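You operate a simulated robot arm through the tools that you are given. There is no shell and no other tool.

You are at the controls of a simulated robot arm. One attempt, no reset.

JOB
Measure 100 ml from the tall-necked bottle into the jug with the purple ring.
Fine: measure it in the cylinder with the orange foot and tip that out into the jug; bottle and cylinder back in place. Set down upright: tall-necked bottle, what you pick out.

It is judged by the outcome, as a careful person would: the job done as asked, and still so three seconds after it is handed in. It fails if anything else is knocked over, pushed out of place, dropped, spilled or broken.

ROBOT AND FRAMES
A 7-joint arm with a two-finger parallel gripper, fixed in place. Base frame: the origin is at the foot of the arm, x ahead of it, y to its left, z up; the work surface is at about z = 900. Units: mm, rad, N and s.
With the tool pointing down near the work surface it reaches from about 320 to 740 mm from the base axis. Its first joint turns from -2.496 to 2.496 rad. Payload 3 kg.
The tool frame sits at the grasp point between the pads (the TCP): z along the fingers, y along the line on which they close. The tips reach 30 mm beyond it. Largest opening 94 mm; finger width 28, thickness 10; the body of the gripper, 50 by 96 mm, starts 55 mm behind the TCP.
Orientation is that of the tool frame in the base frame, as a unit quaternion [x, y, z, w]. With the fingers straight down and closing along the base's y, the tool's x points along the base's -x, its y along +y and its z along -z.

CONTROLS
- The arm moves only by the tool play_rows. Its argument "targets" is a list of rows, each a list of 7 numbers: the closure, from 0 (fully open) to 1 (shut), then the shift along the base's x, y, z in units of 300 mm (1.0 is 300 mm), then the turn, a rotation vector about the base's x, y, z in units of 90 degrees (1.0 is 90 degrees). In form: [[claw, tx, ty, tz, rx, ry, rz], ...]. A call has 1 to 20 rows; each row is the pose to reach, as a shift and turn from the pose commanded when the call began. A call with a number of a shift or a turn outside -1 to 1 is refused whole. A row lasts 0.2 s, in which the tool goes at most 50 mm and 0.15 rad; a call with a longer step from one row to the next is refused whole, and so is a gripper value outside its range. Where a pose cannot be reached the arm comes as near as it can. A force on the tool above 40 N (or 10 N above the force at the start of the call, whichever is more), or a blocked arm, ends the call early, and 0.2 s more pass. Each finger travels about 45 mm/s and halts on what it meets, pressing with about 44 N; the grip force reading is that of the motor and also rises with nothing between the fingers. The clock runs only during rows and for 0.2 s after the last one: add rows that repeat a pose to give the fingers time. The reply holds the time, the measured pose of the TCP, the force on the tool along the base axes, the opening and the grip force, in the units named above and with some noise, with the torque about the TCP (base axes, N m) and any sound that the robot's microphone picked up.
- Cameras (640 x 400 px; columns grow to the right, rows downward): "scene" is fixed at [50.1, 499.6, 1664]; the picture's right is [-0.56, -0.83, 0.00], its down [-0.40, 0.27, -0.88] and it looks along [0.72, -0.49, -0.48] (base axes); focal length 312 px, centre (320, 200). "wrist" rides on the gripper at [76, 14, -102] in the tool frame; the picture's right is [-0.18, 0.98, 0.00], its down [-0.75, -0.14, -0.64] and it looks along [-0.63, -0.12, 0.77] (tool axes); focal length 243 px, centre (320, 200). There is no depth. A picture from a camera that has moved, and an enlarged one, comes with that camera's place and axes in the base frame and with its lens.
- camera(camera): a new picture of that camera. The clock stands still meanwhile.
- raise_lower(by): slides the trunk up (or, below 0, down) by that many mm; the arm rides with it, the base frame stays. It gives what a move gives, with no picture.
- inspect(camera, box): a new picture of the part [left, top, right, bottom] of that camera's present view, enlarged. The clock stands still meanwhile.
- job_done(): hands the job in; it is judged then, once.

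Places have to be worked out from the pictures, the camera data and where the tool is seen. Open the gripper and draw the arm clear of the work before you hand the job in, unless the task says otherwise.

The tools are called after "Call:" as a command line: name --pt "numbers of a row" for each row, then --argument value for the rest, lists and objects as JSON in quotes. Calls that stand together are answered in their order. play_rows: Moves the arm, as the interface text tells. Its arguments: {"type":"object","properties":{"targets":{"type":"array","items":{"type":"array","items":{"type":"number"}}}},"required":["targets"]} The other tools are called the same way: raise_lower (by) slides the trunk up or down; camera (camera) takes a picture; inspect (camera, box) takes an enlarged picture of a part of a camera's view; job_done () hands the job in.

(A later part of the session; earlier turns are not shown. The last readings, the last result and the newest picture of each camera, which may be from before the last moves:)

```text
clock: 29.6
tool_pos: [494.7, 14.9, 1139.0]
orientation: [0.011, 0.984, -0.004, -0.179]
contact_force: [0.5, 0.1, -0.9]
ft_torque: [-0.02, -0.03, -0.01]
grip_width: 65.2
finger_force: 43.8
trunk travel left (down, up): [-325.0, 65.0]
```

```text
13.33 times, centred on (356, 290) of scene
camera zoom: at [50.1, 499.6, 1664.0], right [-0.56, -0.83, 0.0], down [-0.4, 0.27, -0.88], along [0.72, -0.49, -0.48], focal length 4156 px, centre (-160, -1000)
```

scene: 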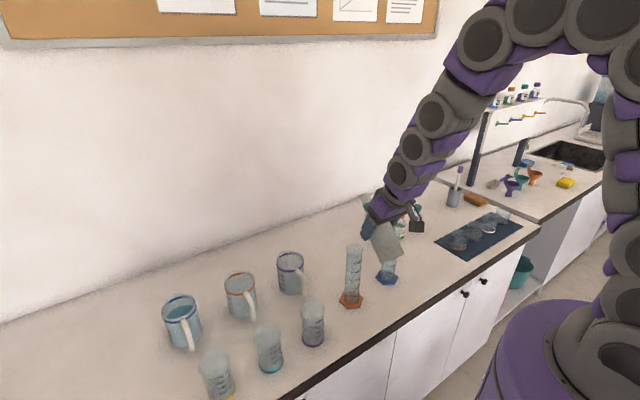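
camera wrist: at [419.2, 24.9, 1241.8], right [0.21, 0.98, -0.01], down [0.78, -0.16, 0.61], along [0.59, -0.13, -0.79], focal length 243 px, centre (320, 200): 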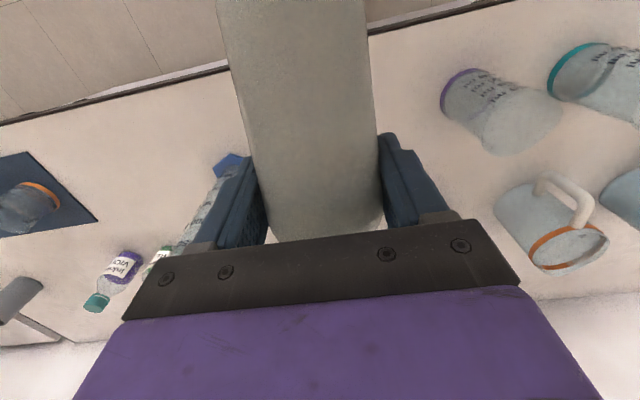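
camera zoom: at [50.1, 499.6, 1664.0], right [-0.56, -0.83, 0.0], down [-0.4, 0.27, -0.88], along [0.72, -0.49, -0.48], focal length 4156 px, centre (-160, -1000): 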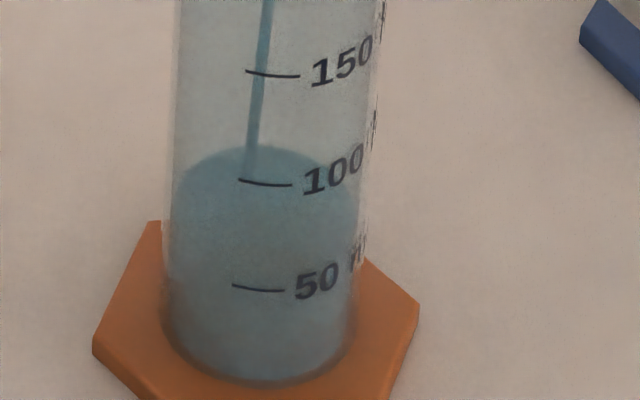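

The level is about 55 ml. I tip to 89.5° and hold; the expected gain is about 15–20 ml.

Call:
play_rows --pt "1 0 0 0.0045 0 0.0085 0" --pt "1 0.001 0 0.0085 0 0.0167 0" --pt "1 0.001 0 0.0085 0 0.0167 0" --pt "1 0.001 0 0.0085 0 0.0167 0"

Call:
inspect --camera "scene" --box '[346, 275, 366, 305]'

```text
clock: 30.6
tool_pos: [492.9, 14.1, 1141.0]
orientation: [0.011, 0.981, -0.003, -0.193]
contact_force: [0.0, 0.5, -1.8]
ft_torque: [-0.02, -0.01, -0.06]
grip_width: 65.3
finger_force: 43.5
trunk travel left (down, up): [-325.0, 65.0]
```

```text
13.33 times, centred on (356, 290) of scene
camera zoom: at [50.1, 499.6, 1664.0], right [-0.56, -0.83, 0.0], down [-0.4, 0.27, -0.88], along [0.72, -0.49, -0.48], focal length 4156 px, centre (-160, -1000)
```

zoom: 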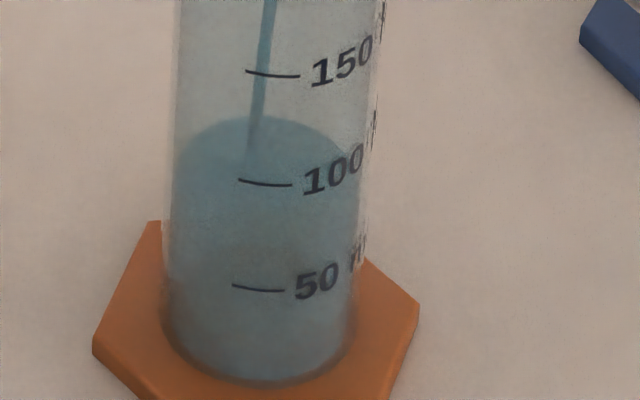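

The level is about 67 ml. I hold at this tilt for another second.

Call:
play_rows --pt "1 0 0 0 0 0 0" --pt "1 0 0 0 0 0 0" --pt "1 0 0 0 0 0 0" --pt "1 0 0 0 0 0 0"

Call:
inspect --camera "scene" --box '[346, 270, 366, 300]'

```text
clock: 31.6
tool_pos: [493.6, 15.1, 1140.9]
orientation: [0.011, 0.981, -0.003, -0.192]
contact_force: [0.3, -0.5, -1.2]
ft_torque: [-0.05, -0.07, -0.01]
grip_width: 65.1
finger_force: 43.9
trunk travel left (down, up): [-325.0, 65.0]
```

```text
13.33 times, centred on (356, 285) of scene
camera zoom: at [50.1, 499.6, 1664.0], right [-0.56, -0.83, 0.0], down [-0.4, 0.27, -0.88], along [0.72, -0.49, -0.48], focal length 4156 px, centre (-160, -933)
```

zoom: 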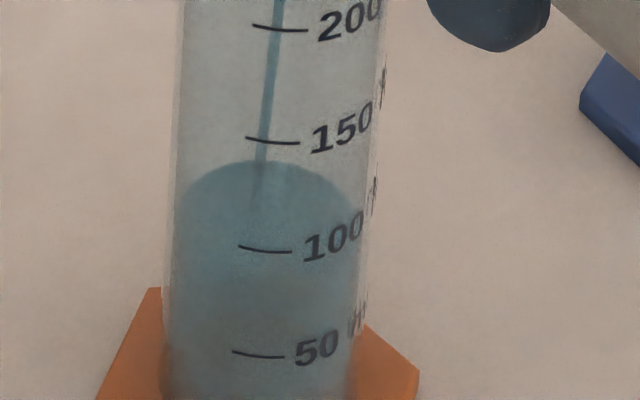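

The level is about 78 ml, with the flow slowing to about 10 ml/s. I hold one more second.

Call:
play_rows --pt "1 0 0 0 0 0 0" --pt "1 0 0 0 0 0 0" --pt "1 0 0 0 0 0 0" --pt "1 0 0 0 0 0 0"

Call:
inspect --camera "scene" --box '[346, 270, 366, 300]'

```text
clock: 32.6
tool_pos: [493.0, 14.4, 1140.4]
orientation: [0.012, 0.981, -0.003, -0.192]
contact_force: [-1.0, -0.6, -1.9]
ft_torque: [-0.01, -0.04, -0.02]
grip_width: 65.3
finger_force: 43.8
trunk travel left (down, up): [-325.0, 65.0]
```

```text
13.33 times, centred on (356, 285) of scene
camera zoom: at [50.1, 499.6, 1664.0], right [-0.56, -0.83, 0.0], down [-0.4, 0.27, -0.88], along [0.72, -0.49, -0.48], focal length 4156 px, centre (-160, -933)
```

zoom: 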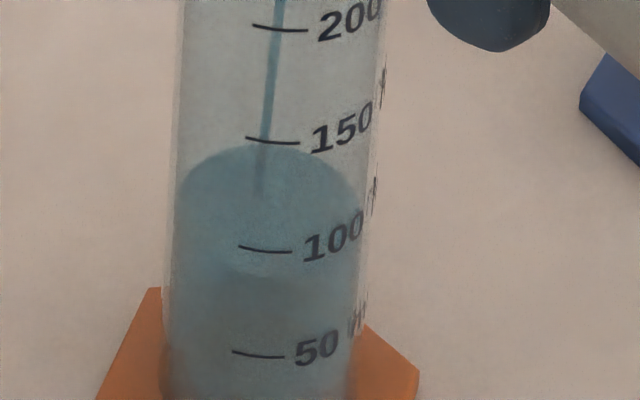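

The level is about 87 ml. I hold another 1.2 s, as the flow keeps easing off.

Call:
play_rows --pt "1 0 0 0 0 0 0" --pt "1 0 0 0 0 0 0" --pt "1 0 0 0 0 0 0" --pt "1 0 0 0 0 0 0" --pt "1 0 0 0 0 0 0"

Call:
inspect --camera "scene" --box '[346, 270, 366, 300]'

```text
clock: 33.8
tool_pos: [493.6, 14.7, 1140.2]
orientation: [0.012, 0.981, -0.002, -0.192]
contact_force: [0.2, 0.1, -2.5]
ft_torque: [0.0, -0.04, 0.02]
grip_width: 65.4
finger_force: 44.0
trunk travel left (down, up): [-325.0, 65.0]
```

```text
13.33 times, centred on (356, 285) of scene
camera zoom: at [50.1, 499.6, 1664.0], right [-0.56, -0.83, 0.0], down [-0.4, 0.27, -0.88], along [0.72, -0.49, -0.48], focal length 4156 px, centre (-160, -933)
```

zoom: 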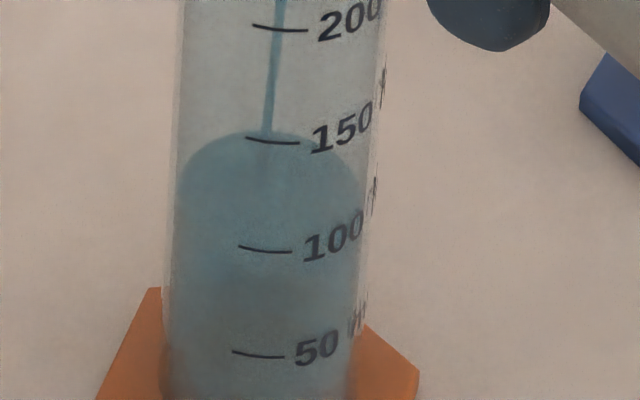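

The level is about 93 ml, rising about 5–6 ml/s. I hold a further 0.6 s and look again.

Call:
play_rows --pt "1 0 0 0 0 0 0" --pt "1 0 0 0 0 0 0"

Call:
inspect --camera "scene" --box '[348, 275, 364, 295]'

```text
clock: 34.4
tool_pos: [492.8, 14.3, 1141.7]
orientation: [0.012, 0.981, -0.003, -0.192]
contact_force: [0.4, -0.4, -1.4]
ft_torque: [-0.03, -0.04, -0.02]
grip_width: 65.2
finger_force: 44.0
trunk travel left (down, up): [-325.0, 65.0]
```

```text
16.00 times, centred on (356, 285) of scene
camera zoom: at [50.1, 499.6, 1664.0], right [-0.56, -0.83, 0.0], down [-0.4, 0.27, -0.88], along [0.72, -0.49, -0.48], focal length 4988 px, centre (-256, -1160)
```

zoom: 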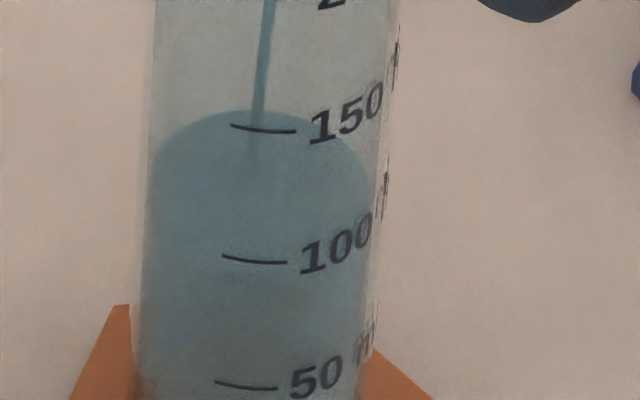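

The level is about 96 ml. I hold one more row and then tip the bottle quickly back to 73° with the lip kept over the cylinder, which should end near 99–100 ml.

Call:
play_rows --pt "1 0 0 0 0 0 0" --pt "1 0 0 -0.046 0 -0.092 0" --pt "1 0 0 -0.091 0 -0.183 0" --pt "1 0 0 -0.091 0 -0.183 0" --pt "1 0 0 -0.091 0 -0.183 0"

Call:
inspect --camera "scene" --box '[348, 275, 364, 295]'

Call:
inspect --camera "scene" --box '[335, 235, 375, 315]'

```text
clock: 35.6
tool_pos: [494.9, 13.1, 1113.1]
orientation: [0.011, 0.999, -0.003, -0.049]
contact_force: [0.3, 0.7, -1.6]
ft_torque: [0.02, -0.03, -0.01]
grip_width: 65.1
finger_force: 44.1
trunk travel left (down, up): [-325.0, 65.0]
```

```text
16.00 times, centred on (356, 285) of scene
camera zoom: at [50.1, 499.6, 1664.0], right [-0.56, -0.83, 0.0], down [-0.4, 0.27, -0.88], along [0.72, -0.49, -0.48], focal length 4988 px, centre (-256, -1160)
```

zoom: 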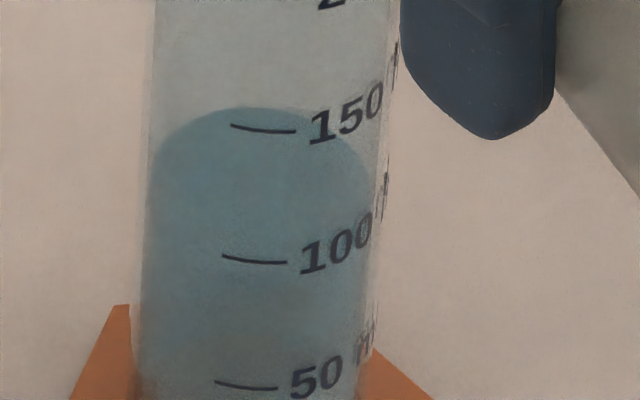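

```text
5.00 times, centred on (355, 275) of scene
camera zoom: at [50.1, 499.6, 1664.0], right [-0.56, -0.83, 0.0], down [-0.4, 0.27, -0.88], along [0.72, -0.49, -0.48], focal length 1559 px, centre (145, -175)
```

zoom: 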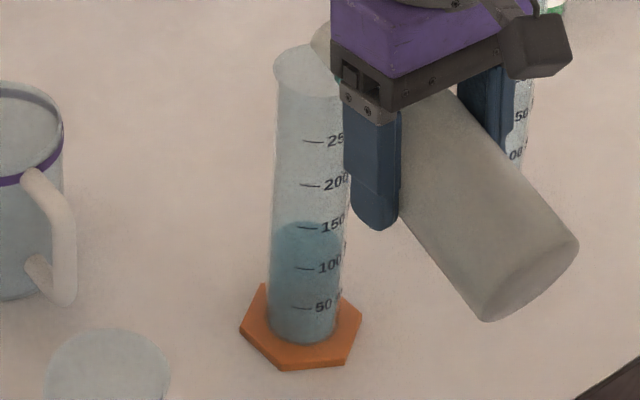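

The flow has stopped. Working the geometry of the surface's back edge against the 100 mark, I get about 96 ml, so I tip back to 89.5° for a short top-up.

Call:
play_rows --pt "1 0 0 0.045 0 0.091 0" --pt "1 0 0 0.091 0 0.183 0" --pt "1 0 0 0.091 0 0.183 0"

Call:
inspect --camera "scene" --box '[348, 275, 364, 295]'

```text
clock: 36.4
tool_pos: [493.2, 15.1, 1142.0]
orientation: [0.011, 0.981, -0.003, -0.192]
contact_force: [-0.1, -1.1, -0.9]
ft_torque: [-0.03, -0.05, 0.02]
grip_width: 65.5
finger_force: 44.1
trunk travel left (down, up): [-325.0, 65.0]
```

```text
16.00 times, centred on (356, 285) of scene
camera zoom: at [50.1, 499.6, 1664.0], right [-0.56, -0.83, 0.0], down [-0.4, 0.27, -0.88], along [0.72, -0.49, -0.48], focal length 4988 px, centre (-256, -1160)
```

zoom: 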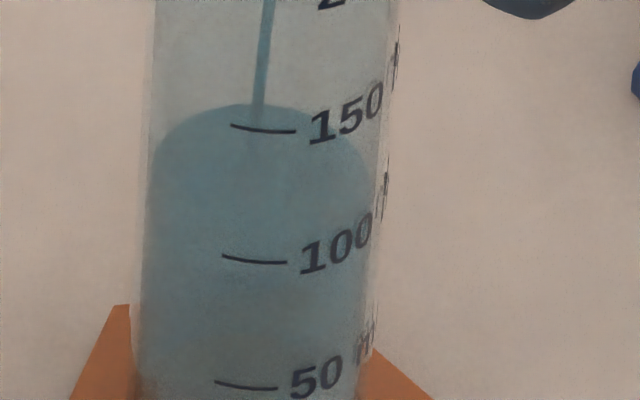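

The level is now about 98 ml. I hold two more rows and then tip back to 73°.

Call:
play_rows --pt "1 0 0 0 0 0 0" --pt "1 0 0 0 0 0 0" --pt "1 0 0 -0.046 0 -0.092 0" --pt "1 0 0 -0.091 0 -0.183 0" --pt "1 0 0 -0.091 0 -0.183 0" --pt "1 0 0 -0.091 0 -0.183 0"

Call:
inspect --camera "scene" --box '[348, 275, 364, 295]'

Call:
inspect --camera "scene" --box '[335, 235, 375, 315]'

```text
clock: 37.8
tool_pos: [493.8, 14.5, 1114.0]
orientation: [0.011, 0.999, -0.002, -0.048]
contact_force: [0.1, 0.1, -1.1]
ft_torque: [0.02, 0.01, 0.0]
grip_width: 65.2
finger_force: 43.3
trunk travel left (down, up): [-325.0, 65.0]
```

```text
16.00 times, centred on (356, 285) of scene
camera zoom: at [50.1, 499.6, 1664.0], right [-0.56, -0.83, 0.0], down [-0.4, 0.27, -0.88], along [0.72, -0.49, -0.48], focal length 4988 px, centre (-256, -1160)
```

zoom: 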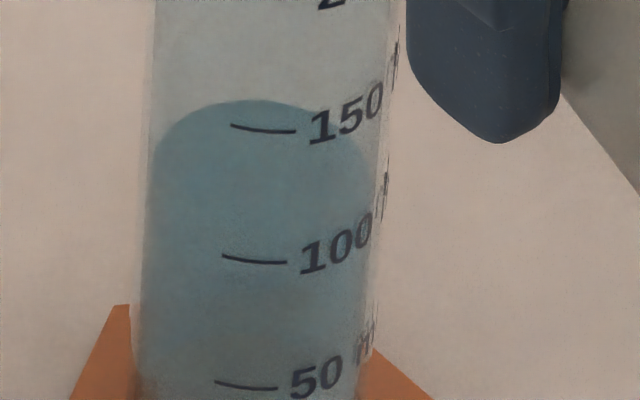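

```text
5.00 times, centred on (355, 275) of scene
camera zoom: at [50.1, 499.6, 1664.0], right [-0.56, -0.83, 0.0], down [-0.4, 0.27, -0.88], along [0.72, -0.49, -0.48], focal length 1559 px, centre (145, -175)
```

zoom: 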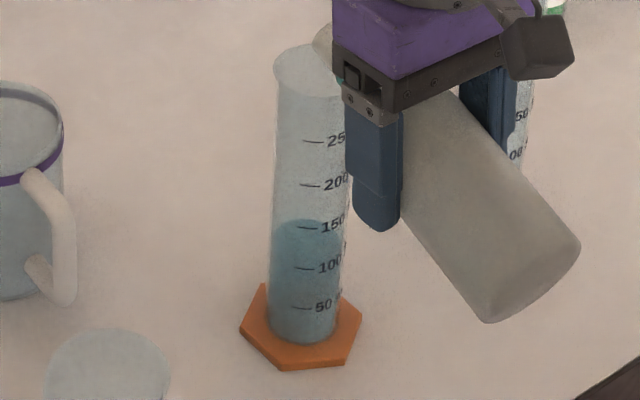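

The surface back edge now sits where 100 ml puts it, to within about 1 ml. I raise the bottle clear of the cylinder while tipping it back to 45°.

Call:
play_rows --pt "1 0 0 0.06 0 0 0" --pt "1 0.002 0 0.13 0 -0.05 0" --pt "1 0.008 0 0.2 0 -0.12 0" --pt "1 0.015 0 0.27 0 -0.19 0" --pt "1 0.025 0 0.34 0 -0.25 0" --pt "1 0.032 0 0.389 0 -0.311 0" --pt "1 0.032 0 0.389 0 -0.311 0"

Call:
camera --camera "scene"

```text
clock: 39.4
tool_pos: [505.6, 15.3, 1230.6]
orientation: [0.011, 0.981, 0.001, 0.194]
contact_force: [0.6, 0.7, -2.0]
ft_torque: [-0.02, -0.01, 0.02]
grip_width: 65.1
finger_force: 44.4
trunk travel left (down, up): [-325.0, 65.0]
```

```text
taken
```

scene: 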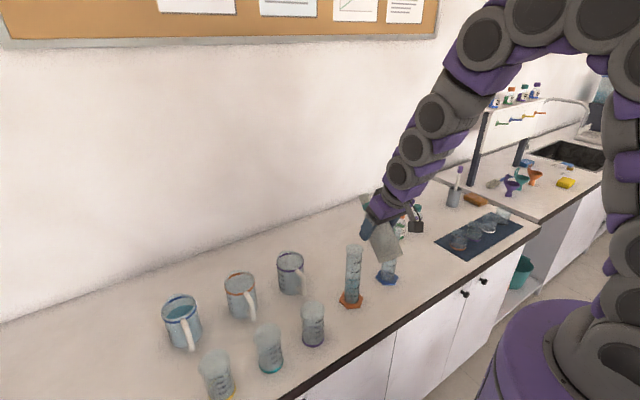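

The bottle is at 45° and clear. I retrace the way back to upright.

Call:
play_rows --pt "1 0.04 -0.015 0.01 0 -0.06 0" --pt "1 0.09 -0.035 0.03 0 -0.12 0" --pt "1 0.14 -0.065 0.05 0 -0.19 0" --pt "1 0.19 -0.095 0.07 0 -0.26 0" --pt "1 0.24 -0.125 0.085 0 -0.33 0" --pt "1 0.28 -0.15 0.095 0 -0.39 0" --pt "1 0.32 -0.17 0.1 0 -0.45 0" --pt "1 0.34 -0.185 0.1 0 -0.5 0" --pt "1 0.34 -0.185 0.1 0 -0.5 0"

```text
clock: 41.4
tool_pos: [605.7, -41.6, 1260.7]
orientation: [0.01, 0.832, 0.005, 0.555]
contact_force: [0.0, -0.1, -1.5]
ft_torque: [-0.01, 0.01, 0.03]
grip_width: 65.1
finger_force: 43.7
trunk travel left (down, up): [-325.0, 65.0]
```

The bottle is upright at (605,-42,1261). I swing it back to above its original spot with the reverse yaw.

Call:
play_rows --pt "1 -0.008 -0.07 0 0 0 -0.025" --pt "1 -0.018 -0.18 -0.005 0 0 -0.06" --pt "1 -0.032 -0.31 -0.015 0 0 -0.1" --pt "1 -0.046 -0.44 -0.025 0 0 -0.14" --pt "1 -0.06 -0.57 -0.035 0 0 -0.18" --pt "1 -0.075 -0.7 -0.05 0 0 -0.22" --pt "1 -0.09 -0.82 -0.06 0 0 -0.255" --pt "1 -0.1 -0.89 -0.07 0 0 -0.28" --pt "1 -0.104 -0.918 -0.07 0 0 -0.2854" --pt "1 -0.104 -0.918 -0.07 0 0 -0.2854" --pt "1 -0.104 -0.918 -0.07 0 0 -0.2854"

Call:
camera --camera "scene"

```text
clock: 43.8
tool_pos: [573.3, -317.5, 1239.4]
orientation: [0.195, 0.809, -0.118, 0.541]
contact_force: [-0.2, 0.2, -1.8]
ft_torque: [0.01, -0.01, 0.0]
grip_width: 65.0
finger_force: 44.1
trunk travel left (down, up): [-325.0, 65.0]
```

```text
taken
```

scene: 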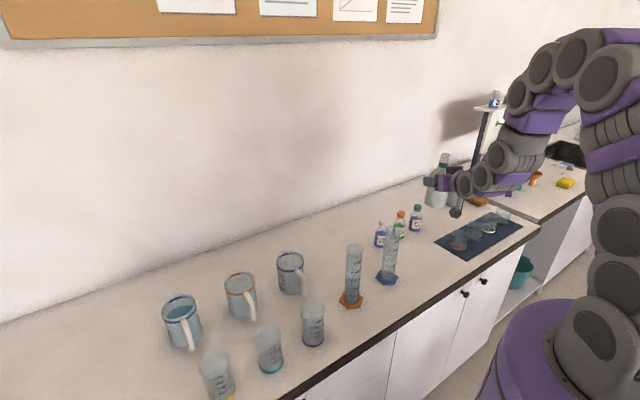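

I am back above the bottle's place with the same orientation as at pickup. I lower it to about z 1060 and check the arm's clearance.

Call:
play_rows --pt "1 0 0 -0.08 0 0 0" --pt "1 0 0 -0.19 0 0 0" --pt "1 0 0 -0.3 0 0 0" --pt "1 0 0 -0.41 0 0 0" --pt "1 0 0 -0.52 0 0 0" --pt "1 0 0 -0.6 0 0 0" --pt "1 0 0 -0.6 0 0 0"

Call:
inspect --camera "scene" --box '[380, 160, 600, 310]'

```text
clock: 45.4
tool_pos: [573.7, -317.0, 1058.9]
orientation: [0.196, 0.81, -0.118, 0.541]
contact_force: [0.0, 0.0, -2.1]
ft_torque: [-0.02, -0.01, -0.01]
grip_width: 64.9
finger_force: 44.1
trunk travel left (down, up): [-325.0, 65.0]
```

```text
2.67 times, centred on (490, 235) of scene
camera zoom: at [50.1, 499.6, 1664.0], right [-0.56, -0.83, 0.0], down [-0.4, 0.27, -0.88], along [0.72, -0.49, -0.48], focal length 831 px, centre (-133, 107)
```

zoom: 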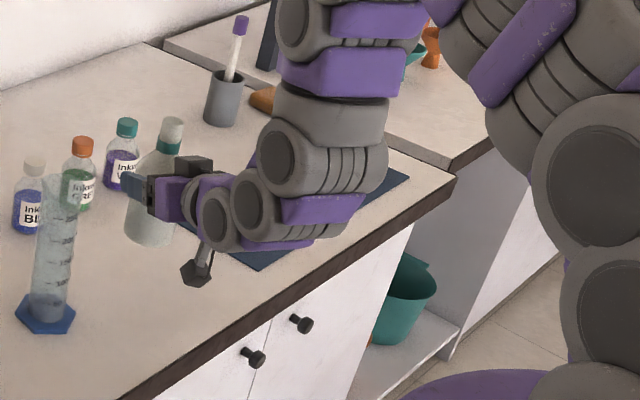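

The arm is clear of the mat and the glasses. I lower the bottle slowly to just above the surface.

Call:
play_rows --pt "1 0 0 -0.07 0 0 0" --pt "1 0 0 -0.14 0 0 0" --pt "1 0 0 -0.2 0 0 0" --pt "1 0 0 -0.225 0 0 0" --pt "1 0 0 -0.232 0 0 0" --pt "1 0 0 -0.232 0 0 0"

Call:
inspect --camera "scene" --box '[400, 200, 480, 290]'

```text
clock: 46.8
tool_pos: [573.5, -318.7, 989.8]
orientation: [0.194, 0.809, -0.117, 0.542]
contact_force: [-0.3, -0.7, -1.3]
ft_torque: [-0.01, 0.03, 0.02]
grip_width: 65.0
finger_force: 43.6
trunk travel left (down, up): [-325.0, 65.0]
```

```text
4.44 times, centred on (440, 245) of scene
camera zoom: at [50.1, 499.6, 1664.0], right [-0.56, -0.83, 0.0], down [-0.4, 0.27, -0.88], along [0.72, -0.49, -0.48], focal length 1386 px, centre (-213, 0)
```

zoom: 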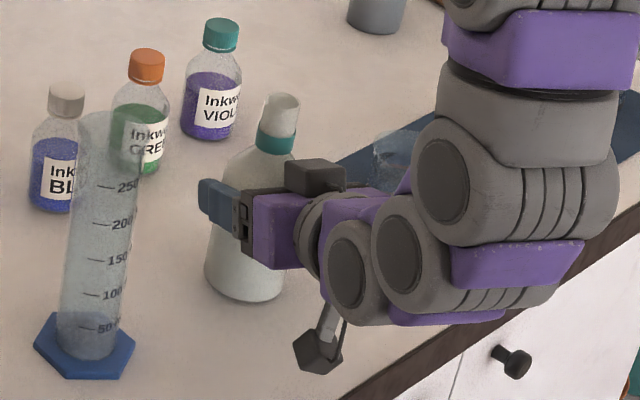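

The bottle's base is about 3–4 mm above the counter. I lower 1 mm per row and watch the force.

Call:
play_rows --pt "1 0 0 -0.0035 0 0 0" --pt "1 0 0 -0.007 0 0 0" --pt "1 0 0 -0.0105 0 0 0" --pt "1 0 0 -0.0105 0 0 0"

```text
clock: 47.8
tool_pos: [574.7, -319.1, 986.1]
orientation: [0.195, 0.809, -0.118, 0.541]
contact_force: [0.9, -0.5, -0.5]
ft_torque: [-0.09, -0.01, 0.0]
grip_width: 65.1
finger_force: 44.5
trunk travel left (down, up): [-325.0, 65.0]
```

Weight is starting to be taken by the counter. I lower one more mm to make sure it stands.

Call:
play_rows --pt "1 0 0 -0.003 0 0 0" --pt "1 0 0 -0.003 0 0 0"

```text
clock: 48.4
tool_pos: [574.5, -318.7, 986.8]
orientation: [0.195, 0.809, -0.118, 0.542]
contact_force: [-1.6, 0.1, 7.5]
ft_torque: [-0.18, 0.19, -0.03]
grip_width: 64.8
finger_force: 44.4
trunk travel left (down, up): [-325.0, 65.0]
```

The bottle is firmly on the counter (7.5 N upward). I open the fingers gradually.

Call:
play_rows --pt "0.29 0 0 0.002 0 0 0" --pt "0.25 0 0 0.002 0 0 0" --pt "0.2 0 0 0.002 0 0 0" --pt "0.1 0 0 0.002 0 0 0" --pt "0 0 0 0.002 0 0 0" --pt "0 0 0 0.002 0 0 0"

Call:
inspect --camera "scene" --box '[400, 200, 480, 290]'

Call:
camera --camera "wrist"

```text
clock: 49.8
tool_pos: [573.6, -318.4, 986.7]
orientation: [0.196, 0.809, -0.118, 0.541]
contact_force: [-0.1, 0.5, 0.3]
ft_torque: [0.03, 0.0, 0.02]
grip_width: 94.0
finger_force: 0.1
trunk travel left (down, up): [-325.0, 65.0]
```

```text
4.44 times, centred on (440, 245) of scene
camera zoom: at [50.1, 499.6, 1664.0], right [-0.56, -0.83, 0.0], down [-0.4, 0.27, -0.88], along [0.72, -0.49, -0.48], focal length 1386 px, centre (-213, 0)
```

zoom: 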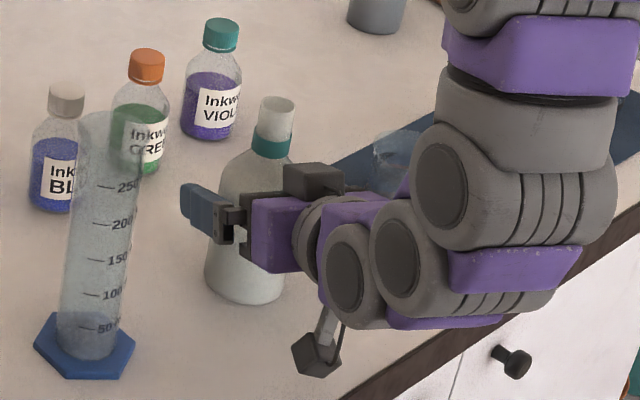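

```text
taken
camera wrist: at [469.1, -250.3, 955.9], right [0.5, 0.85, 0.19], down [-0.34, -0.01, 0.94], along [0.8, -0.53, 0.28], focal length 243 px, centre (320, 200)
```

wrist: 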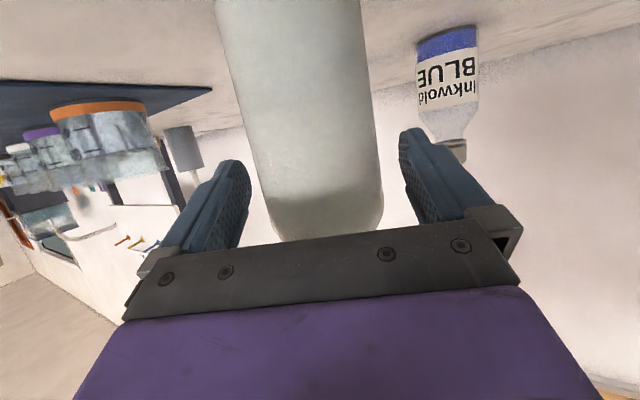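

The bottle stands upright at its original spot. I withdraw straight back about 145 mm and up a little.

Call:
play_rows --pt "0 -0.06 0.0288 0 0 0 0" --pt "0 -0.15 0.0719 0 0 0 0" --pt "0 -0.25 0.1198 0 0 0 0" --pt "0 -0.36 0.1726 0.03 0 0 0" --pt "0 -0.436 0.209 0.1 0 0 0" --pt "0 -0.436 0.209 0.1 0 0 0"

Call:
camera --camera "scene"

```text
clock: 51.2
tool_pos: [443.2, -255.9, 1016.7]
orientation: [0.194, 0.81, -0.118, 0.541]
contact_force: [0.0, 0.5, 0.2]
ft_torque: [0.0, 0.0, -0.02]
grip_width: 94.2
finger_force: 0.1
trunk travel left (down, up): [-325.0, 65.0]
```

```text
taken
```

scene: 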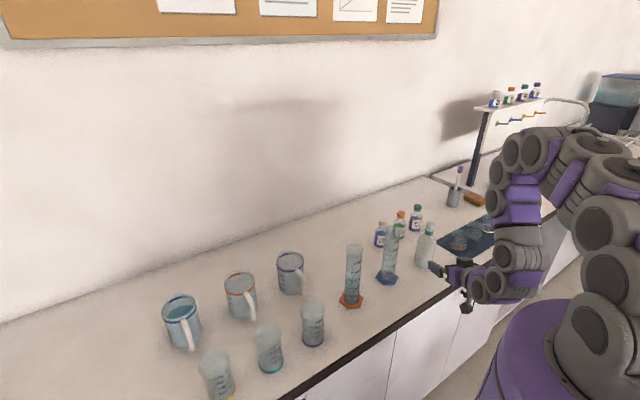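

I compare the bottle's position with the first picture at the same zoom.

Call:
inspect --camera "scene" --box '[405, 210, 455, 275]'

Call:
camera --camera "wrist"

```text
6.15 times, centred on (430, 242) of scene
camera zoom: at [50.1, 499.6, 1664.0], right [-0.56, -0.83, 0.0], down [-0.4, 0.27, -0.88], along [0.72, -0.49, -0.48], focal length 1918 px, centre (-357, -62)
```

zoom: 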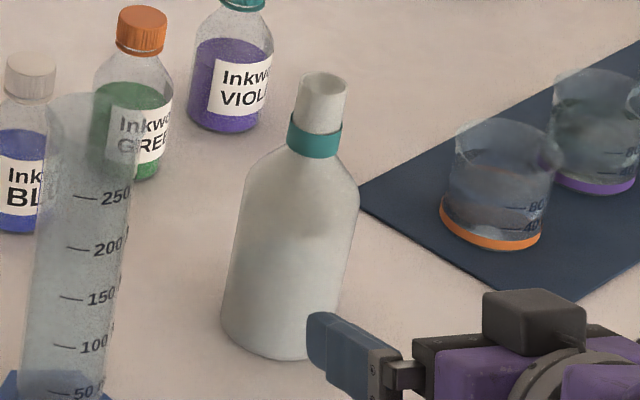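

```text
taken
camera wrist: at [338.7, -187.6, 985.7], right [0.5, 0.85, 0.19], down [-0.34, -0.01, 0.94], along [0.8, -0.53, 0.28], focal length 243 px, centre (320, 200)
```

wrist: 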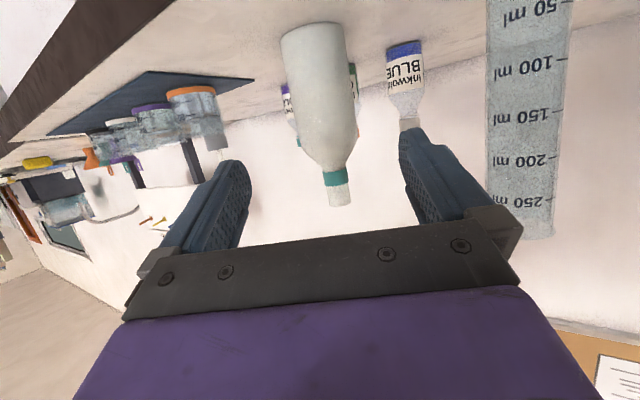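

The bottle is back within about 3–4 mm of where it stood. I swing the open gripper across to face the orange-foot cylinder from about 90 mm away, where the wrist camera can read the level nearly horizontally.

Call:
play_rows --pt "0 0.04 0.08 0.003 0 0 0.025" --pt "0 0.09 0.19 0.005 0 0 0.06" --pt "0 0.13 0.31 0.008 0 0 0.1" --pt "0 0.155 0.43 0.01 0 0 0.14" --pt "0 0.17 0.55 0.01 0 0 0.18" --pt "0 0.18 0.67 0.01 0 0 0.215" --pt "0 0.19 0.79 0.01 0 0 0.25" --pt "0 0.2 0.87 0.01 0 0 0.275" --pt "0 0.203 0.9 0.01 0 0 0.2854" --pt "0 0.203 0.9 0.01 0 0 0.2854"

Call:
camera --camera "wrist"

Call:
camera --camera "scene"

```text
clock: 53.4
tool_pos: [498.0, 4.7, 1012.3]
orientation: [0.009, 0.832, 0.005, 0.555]
contact_force: [0.0, 0.2, 0.3]
ft_torque: [0.0, -0.01, -0.02]
grip_width: 94.1
finger_force: 0.0
out of reach, approached as far as the arm can: row 6, 7, 8, 9, 10
trunk travel left (down, up): [-325.0, 65.0]
```

```text
taken
camera wrist: at [374.3, 21.2, 982.1], right [0.08, 0.98, 0.19], down [-0.3, -0.16, 0.94], along [0.95, -0.13, 0.29], focal length 243 px, centre (320, 200)
```

wrist: 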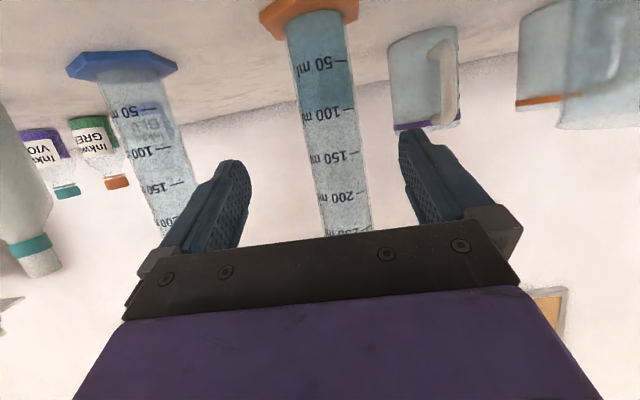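

```text
taken
```

scene: 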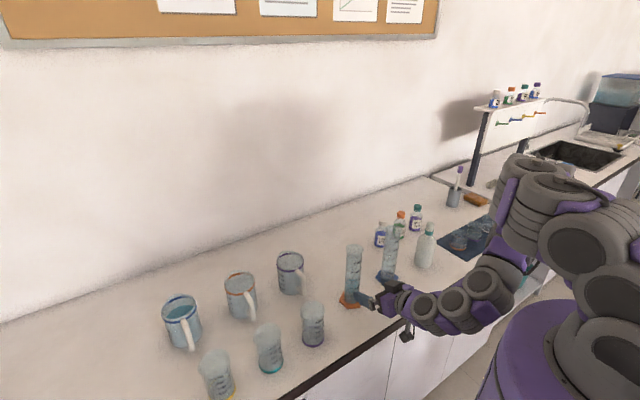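

Now the wrist camera sees the marks nearly edge-on. I enlarge the area round the 100 ml mark.

Call:
inspect --camera "wrist" --box '[280, 20, 380, 160]'

Call:
inspect --camera "wrist" --box '[300, 80, 360, 140]'

```text
2.86 times, centred on (330, 90) of wrist
camera zoom: at [374.3, 21.2, 982.1], right [0.08, 0.98, 0.19], down [-0.3, -0.16, 0.94], along [0.95, -0.13, 0.29], focal length 693 px, centre (291, 514)
```

zoom: 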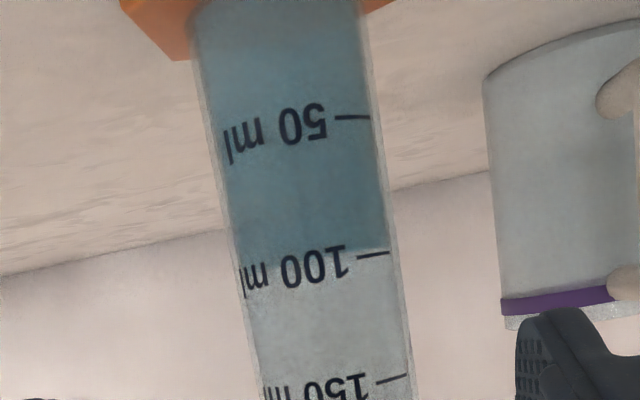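

```text
6.67 times, centred on (330, 110) of wrist
camera zoom: at [374.3, 21.2, 982.1], right [0.08, 0.98, 0.19], down [-0.3, -0.16, 0.94], along [0.95, -0.13, 0.29], focal length 1618 px, centre (253, 800)
```

zoom: 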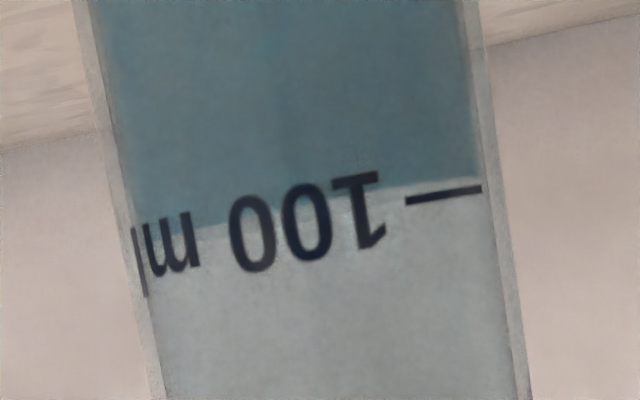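

The surface lies very close to the 100 ml mark, a touch below it. I zoom in further to resolve the front and back edges of the surface.

Call:
inspect --camera "wrist" --box '[330, 98, 350, 112]'

Call:
inspect --camera "wrist" --box '[310, 98, 330, 118]'

```text
16.00 times, centred on (340, 105) of wrist
camera zoom: at [374.3, 21.2, 982.1], right [0.08, 0.98, 0.19], down [-0.3, -0.16, 0.94], along [0.95, -0.13, 0.29], focal length 3882 px, centre (0, 1720)
```

zoom: 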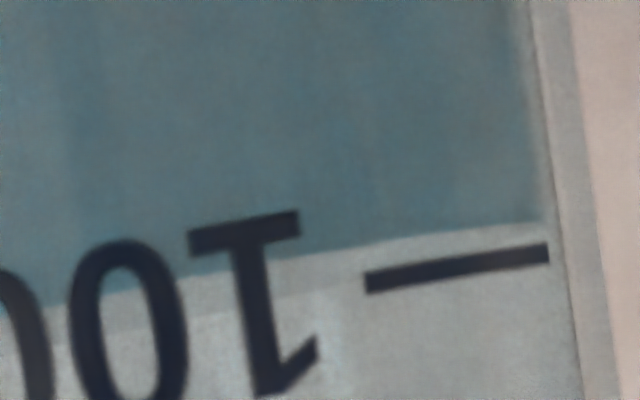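

```text
16.00 times, centred on (320, 108) of wrist
camera zoom: at [374.3, 21.2, 982.1], right [0.08, 0.98, 0.19], down [-0.3, -0.16, 0.94], along [0.95, -0.13, 0.29], focal length 3882 px, centre (320, 1672)
```

zoom: 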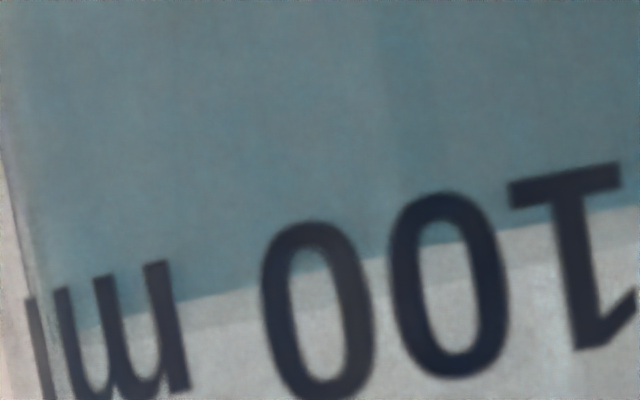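

I read the level as about 98 ml, close enough to the mark. Before picking the cylinder up, I test with the empty gripper whether the forward-tipping pose over the jug is reachable, starting with a rise and a downward pitch.

Call:
play_rows --pt "0 -0.02 0 0.06 0 0.06 0" --pt "0 -0.02 0.01 0.17 0 0.13 0" --pt "0 0 0.03 0.28 0 0.2 0" --pt "0 0.02 0.06 0.39 0 0.27 0" --pt "0 0.04 0.1 0.5 0 0.34 0" --pt "0 0.07 0.15 0.61 0 0.41 0" --pt "0 0.1 0.19 0.72 0 0.47 0" --pt "0 0.12 0.22 0.78 0 0.5 0" --pt "0 0.12 0.22 0.78 0 0.5 0"

Call:
camera --camera "wrist"

```text
clock: 55.4
tool_pos: [532.2, 72.8, 1246.8]
orientation: [0.011, 0.981, -0.001, 0.192]
contact_force: [0.6, 0.3, -0.5]
ft_torque: [0.0, -0.03, -0.01]
grip_width: 94.0
finger_force: 0.0
out of reach, approached as far as the arm can: row 1, 2, 3, 4
trunk travel left (down, up): [-325.0, 65.0]
```

```text
taken
camera wrist: at [424.2, 88.7, 1313.1], right [0.19, 0.98, 0.07], down [0.45, -0.15, 0.88], along [0.87, -0.14, -0.47], focal length 243 px, centre (320, 200)
```

wrist: 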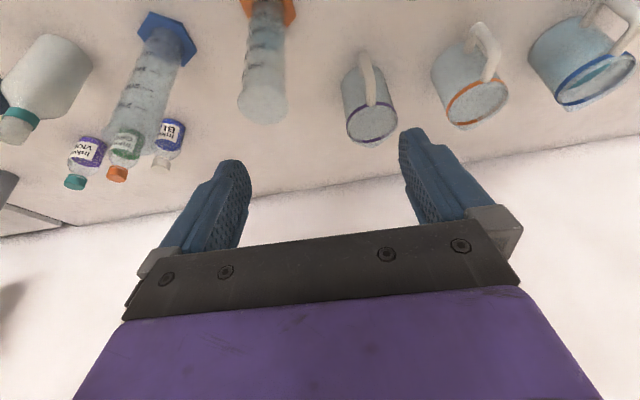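

The wrist view now shows the purple-ringed jug well. I enlarge it in both cameras to fix its position and rim height.

Call:
inspect --camera "scene" --box '[270, 245, 314, 300]'

Call:
inspect --camera "wrist" --box '[320, 40, 420, 160]'

```text
7.27 times, centred on (292, 272) of scene
camera zoom: at [50.1, 499.6, 1664.0], right [-0.56, -0.83, 0.0], down [-0.4, 0.27, -0.88], along [0.72, -0.49, -0.48], focal length 2267 px, centre (524, -327)
```

zoom: 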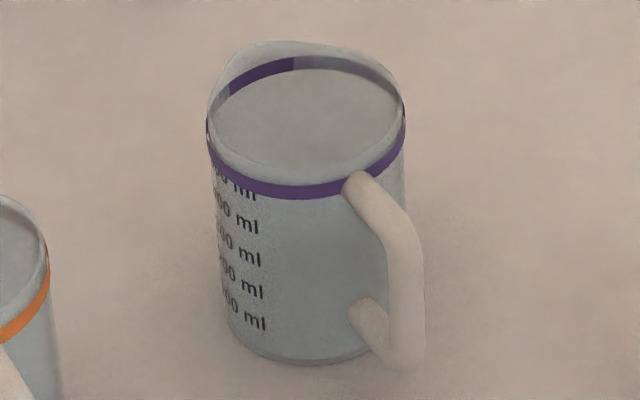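

```text
3.33 times, centred on (370, 100) of wrist
camera zoom: at [424.2, 88.7, 1313.1], right [0.19, 0.98, 0.07], down [0.45, -0.15, 0.88], along [0.87, -0.14, -0.47], focal length 809 px, centre (153, 533)
```

zoom: 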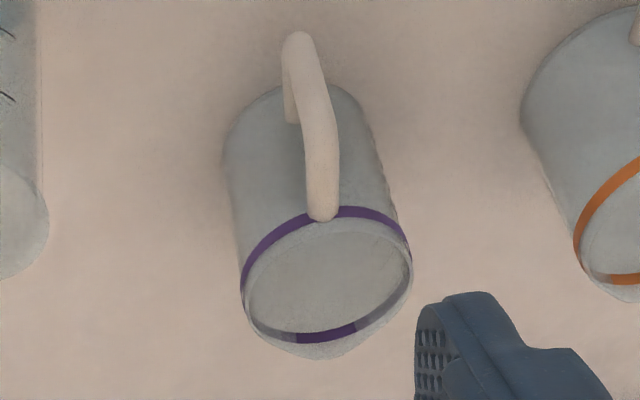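

Jug estimates range from x 738 to 760 (y about 140), so I take about (750,140) with the rim near z 1018. I now test with empty fingers whether a strongly pitched pose (about 122°) at radius 630 is reachable.

Call:
play_rows --pt "0 0.036 0.0175 -0.03 -0.0077 0.0761 0.0147" --pt "0 0.073 0.035 -0.08 -0.0153 0.1523 0.0295" --pt "0 0.109 0.0525 -0.13 -0.023 0.2284 0.0442" --pt "0 0.1455 0.07 -0.18 -0.0307 0.3045 0.0589" --pt "0 0.182 0.0875 -0.23 -0.0383 0.3806 0.0736" --pt "0 0.218 0.105 -0.28 -0.046 0.4568 0.0884" --pt "0 0.255 0.1225 -0.34 -0.0536 0.5329 0.1031" --pt "0 0.291 0.14 -0.39 -0.0613 0.609 0.1178" --pt "0 0.291 0.14 -0.39 -0.0613 0.609 0.1178"

Call:
camera --camera "wrist"

Call:
camera --camera "scene"

```text
clock: 57.4
tool_pos: [602.2, 111.4, 1126.5]
orientation: [-0.085, 0.956, -0.034, -0.279]
contact_force: [-0.3, 0.4, -1.1]
ft_torque: [-0.04, 0.02, 0.0]
grip_width: 93.8
finger_force: 0.0
out of reach, approached as far as the arm can: row 8, 9
trunk travel left (down, up): [-325.0, 65.0]
```

```text
taken
camera wrist: at [589.8, 124.8, 1254.7], right [-0.03, 0.99, -0.12], down [0.99, 0.04, 0.14], along [0.14, -0.11, -0.98], focal length 243 px, centre (320, 200)
```

wrist: 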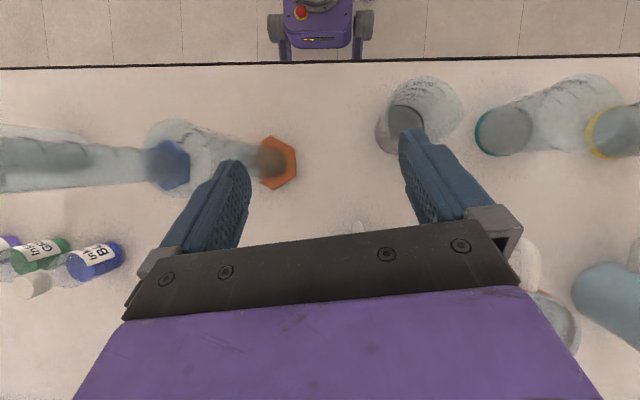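

```text
taken
```

scene: 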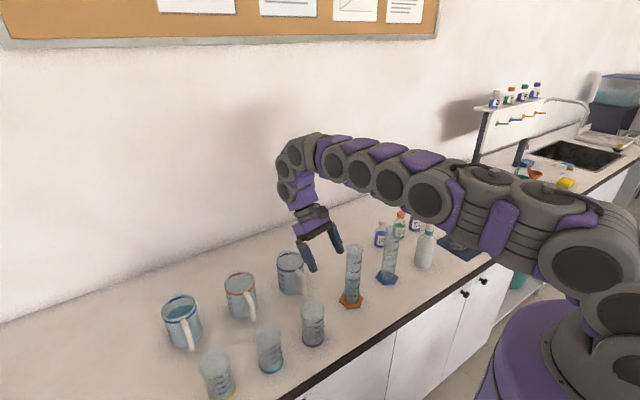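

The orientation is reachable but about 17 mm short in reach, so the arm is near its limit in this posture. From here the wrist camera looks straight down on the orange foot, so I enlarge that to pin the cylinder's position.

Call:
inspect --camera "wrist" --box '[230, 110, 330, 210]'

Call:
inspect --camera "wrist" --box '[340, 200, 600, 360]'

```text
4.00 times, centred on (280, 160) of wrist
camera zoom: at [589.8, 124.8, 1254.7], right [-0.03, 0.99, -0.12], down [0.99, 0.04, 0.14], along [0.14, -0.11, -0.98], focal length 970 px, centre (480, 360)
```

zoom: 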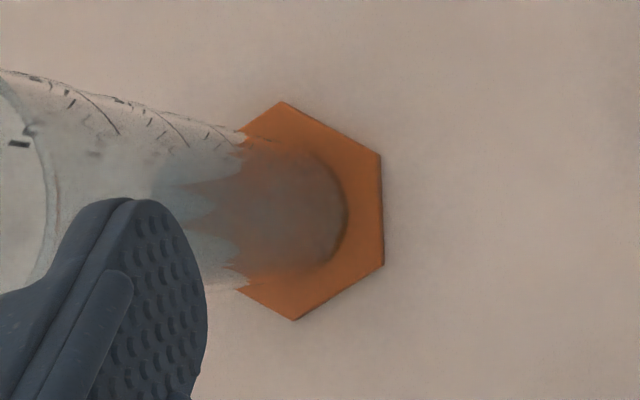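

```text
2.46 times, centred on (470, 280) of wrist
camera zoom: at [589.8, 124.8, 1254.7], right [-0.03, 0.99, -0.12], down [0.99, 0.04, 0.14], along [0.14, -0.11, -0.98], focal length 597 px, centre (-49, 3)
```

zoom: 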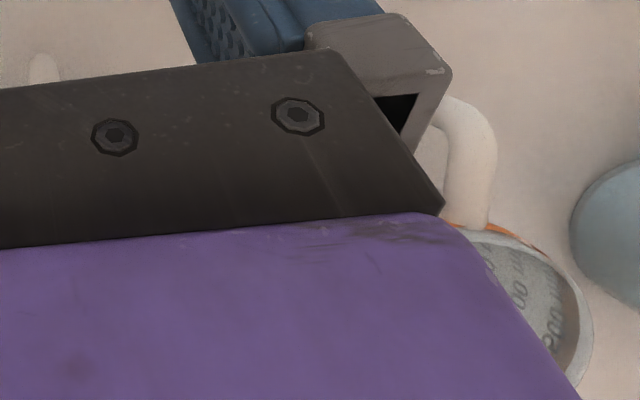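

The cylinder foot is at about (588,14). Since the forward-pitched pour is at the edge of reach, I also test a sideways roll over the jug; first I bring the empty gripper back towards horizontal, high up.

Call:
play_rows --pt "0 0.01 -0.015 0.06 0.008 -0.079 -0.0067" --pt "0 0.03 -0.035 0.13 0.0159 -0.1581 -0.0134" --pt "0 0.05 -0.055 0.2 0.0239 -0.2372 -0.0201" --pt "0 0.07 -0.075 0.27 0.0318 -0.3163 -0.0267" --pt "0 0.09 -0.095 0.33 0.0398 -0.3954 -0.0334" --pt "0 0.11 -0.115 0.37 0.0477 -0.4744 -0.0401" --pt "0 0.133 -0.133 0.37 0.0557 -0.5535 -0.0468" --pt "0 0.133 -0.133 0.37 0.0557 -0.5535 -0.0468"

Call:
play_rows --pt "0 0.02 -0.02 -0.005 0.008 -0.079 -0.0067" --pt "0 0.04 -0.04 -0.01 0.0159 -0.1581 -0.0134" --pt "0 0.06 -0.06 -0.015 0.0239 -0.2372 -0.0201" --pt "0 0.08 -0.08 -0.02 0.0318 -0.3163 -0.0267" --pt "0 0.1 -0.1 -0.025 0.0398 -0.3954 -0.0334" --pt "0 0.12 -0.12 -0.03 0.0477 -0.4744 -0.0401" --pt "0 0.133 -0.133 -0.03 0.0557 -0.5535 -0.0468" --pt "0 0.133 -0.133 -0.03 0.0557 -0.5535 -0.0468"

Call:
camera --camera "scene"

```text
clock: 59.2
tool_pos: [640.8, 68.6, 1239.1]
orientation: [-0.041, 0.987, -0.016, 0.152]
contact_force: [-0.5, -0.2, -0.1]
ft_torque: [0.01, 0.01, -0.03]
grip_width: 94.0
finger_force: 0.1
trunk travel left (down, up): [-325.0, 65.0]
```

```text
clock: 61.0
tool_pos: [681.7, 27.0, 1231.7]
orientation: [0.011, 0.832, 0.005, 0.554]
contact_force: [0.3, -0.2, 0.5]
ft_torque: [0.0, 0.03, 0.0]
grip_width: 93.9
finger_force: 0.0
trunk travel left (down, up): [-325.0, 65.0]
```

```text
taken
```

scene: 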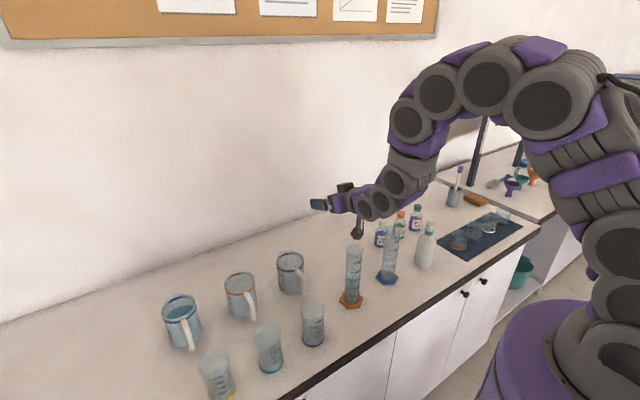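

At this larger radius the near-horizontal pose is reached exactly. I now test the roll about the base x axis, which would tip a held cylinder's mouth towards +y.

Call:
play_rows --pt "0 0.01 0.0 -0.02 -0.09 0 0" --pt "0 0.02 0.0 -0.04 -0.18 0 0" --pt "0 0.03 0.0 -0.06 -0.27 0 0" --pt "0 0.04 0.0 -0.08 -0.36 0 0" --pt "0 0.05 0.01 -0.1 -0.45 0 0" --pt "0 0.06 0.02 -0.12 -0.54 0 0" --pt "0 0.07 0.03 -0.14 -0.63 0 0" --pt "0 0.08 0.04 -0.16 -0.72 0 0" --pt "0 0.1 0.05 -0.18 -0.81 0 0" --pt "0 0.12 0.06 -0.2 -0.9 0 0" --pt "0 0.15 0.06 -0.22 -0.99 0 0" --pt "0 0.15 0.06 -0.22 -0.99 0 0"

Call:
camera --camera "scene"

Call:
camera --camera "wrist"

```text
clock: 63.6
tool_pos: [726.8, 49.2, 1165.9]
orientation: [-0.382, 0.596, -0.581, 0.402]
contact_force: [-0.6, -0.2, -0.3]
ft_torque: [-0.01, 0.02, 0.0]
grip_width: 93.8
finger_force: 0.1
trunk travel left (down, up): [-325.0, 65.0]
```

```text
taken
```

scene: 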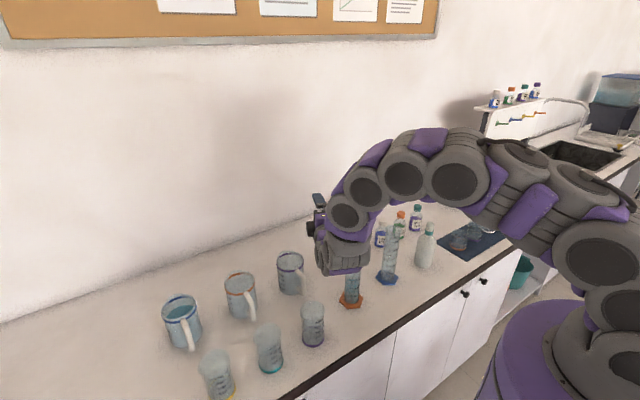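

```text
taken
camera wrist: at [603.2, 17.2, 1149.3], right [0.08, 0.2, -0.98], down [-0.3, 0.94, 0.17], along [0.95, 0.28, 0.14], focal length 243 px, centre (320, 200)
```

wrist: 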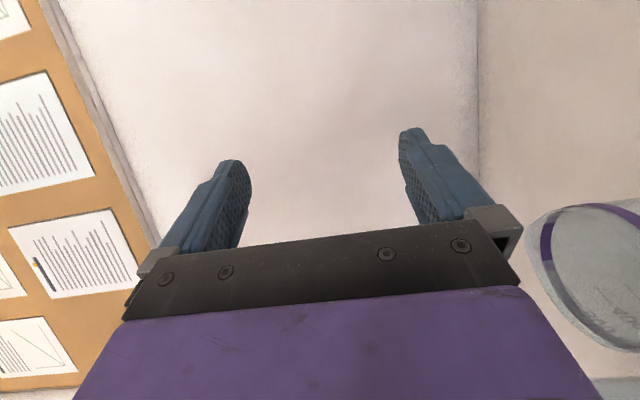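

The roll to -89° is reachable at (727,49,1166). I test a further 18° of roll to be sure the cylinder can be emptied.

Call:
play_rows --pt "0 0 0 0 -0.07 0 0" --pt "0 0 0 0 -0.14 0 0" --pt "0 0 0 0 -0.2 0 0" --pt "0 0 0 0 -0.2 0 0"

Call:
inspect --camera "scene" --box '[240, 150, 440, 320]'

```text
clock: 64.6
tool_pos: [728.4, 47.6, 1164.6]
orientation: [0.441, -0.499, 0.666, -0.336]
contact_force: [0.5, -0.7, -0.5]
ft_torque: [0.02, 0.02, -0.02]
grip_width: 93.8
finger_force: 0.1
trunk travel left (down, up): [-325.0, 65.0]
```

```text
2.35 times, centred on (340, 235) of scene
camera zoom: at [50.1, 499.6, 1664.0], right [-0.56, -0.83, 0.0], down [-0.4, 0.27, -0.88], along [0.72, -0.49, -0.48], focal length 734 px, centre (273, 118)
```

zoom: 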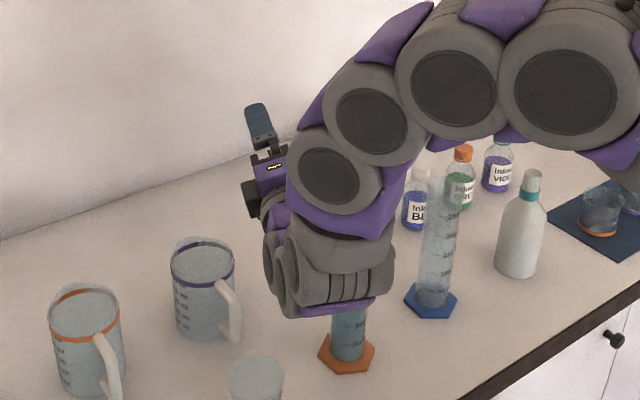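

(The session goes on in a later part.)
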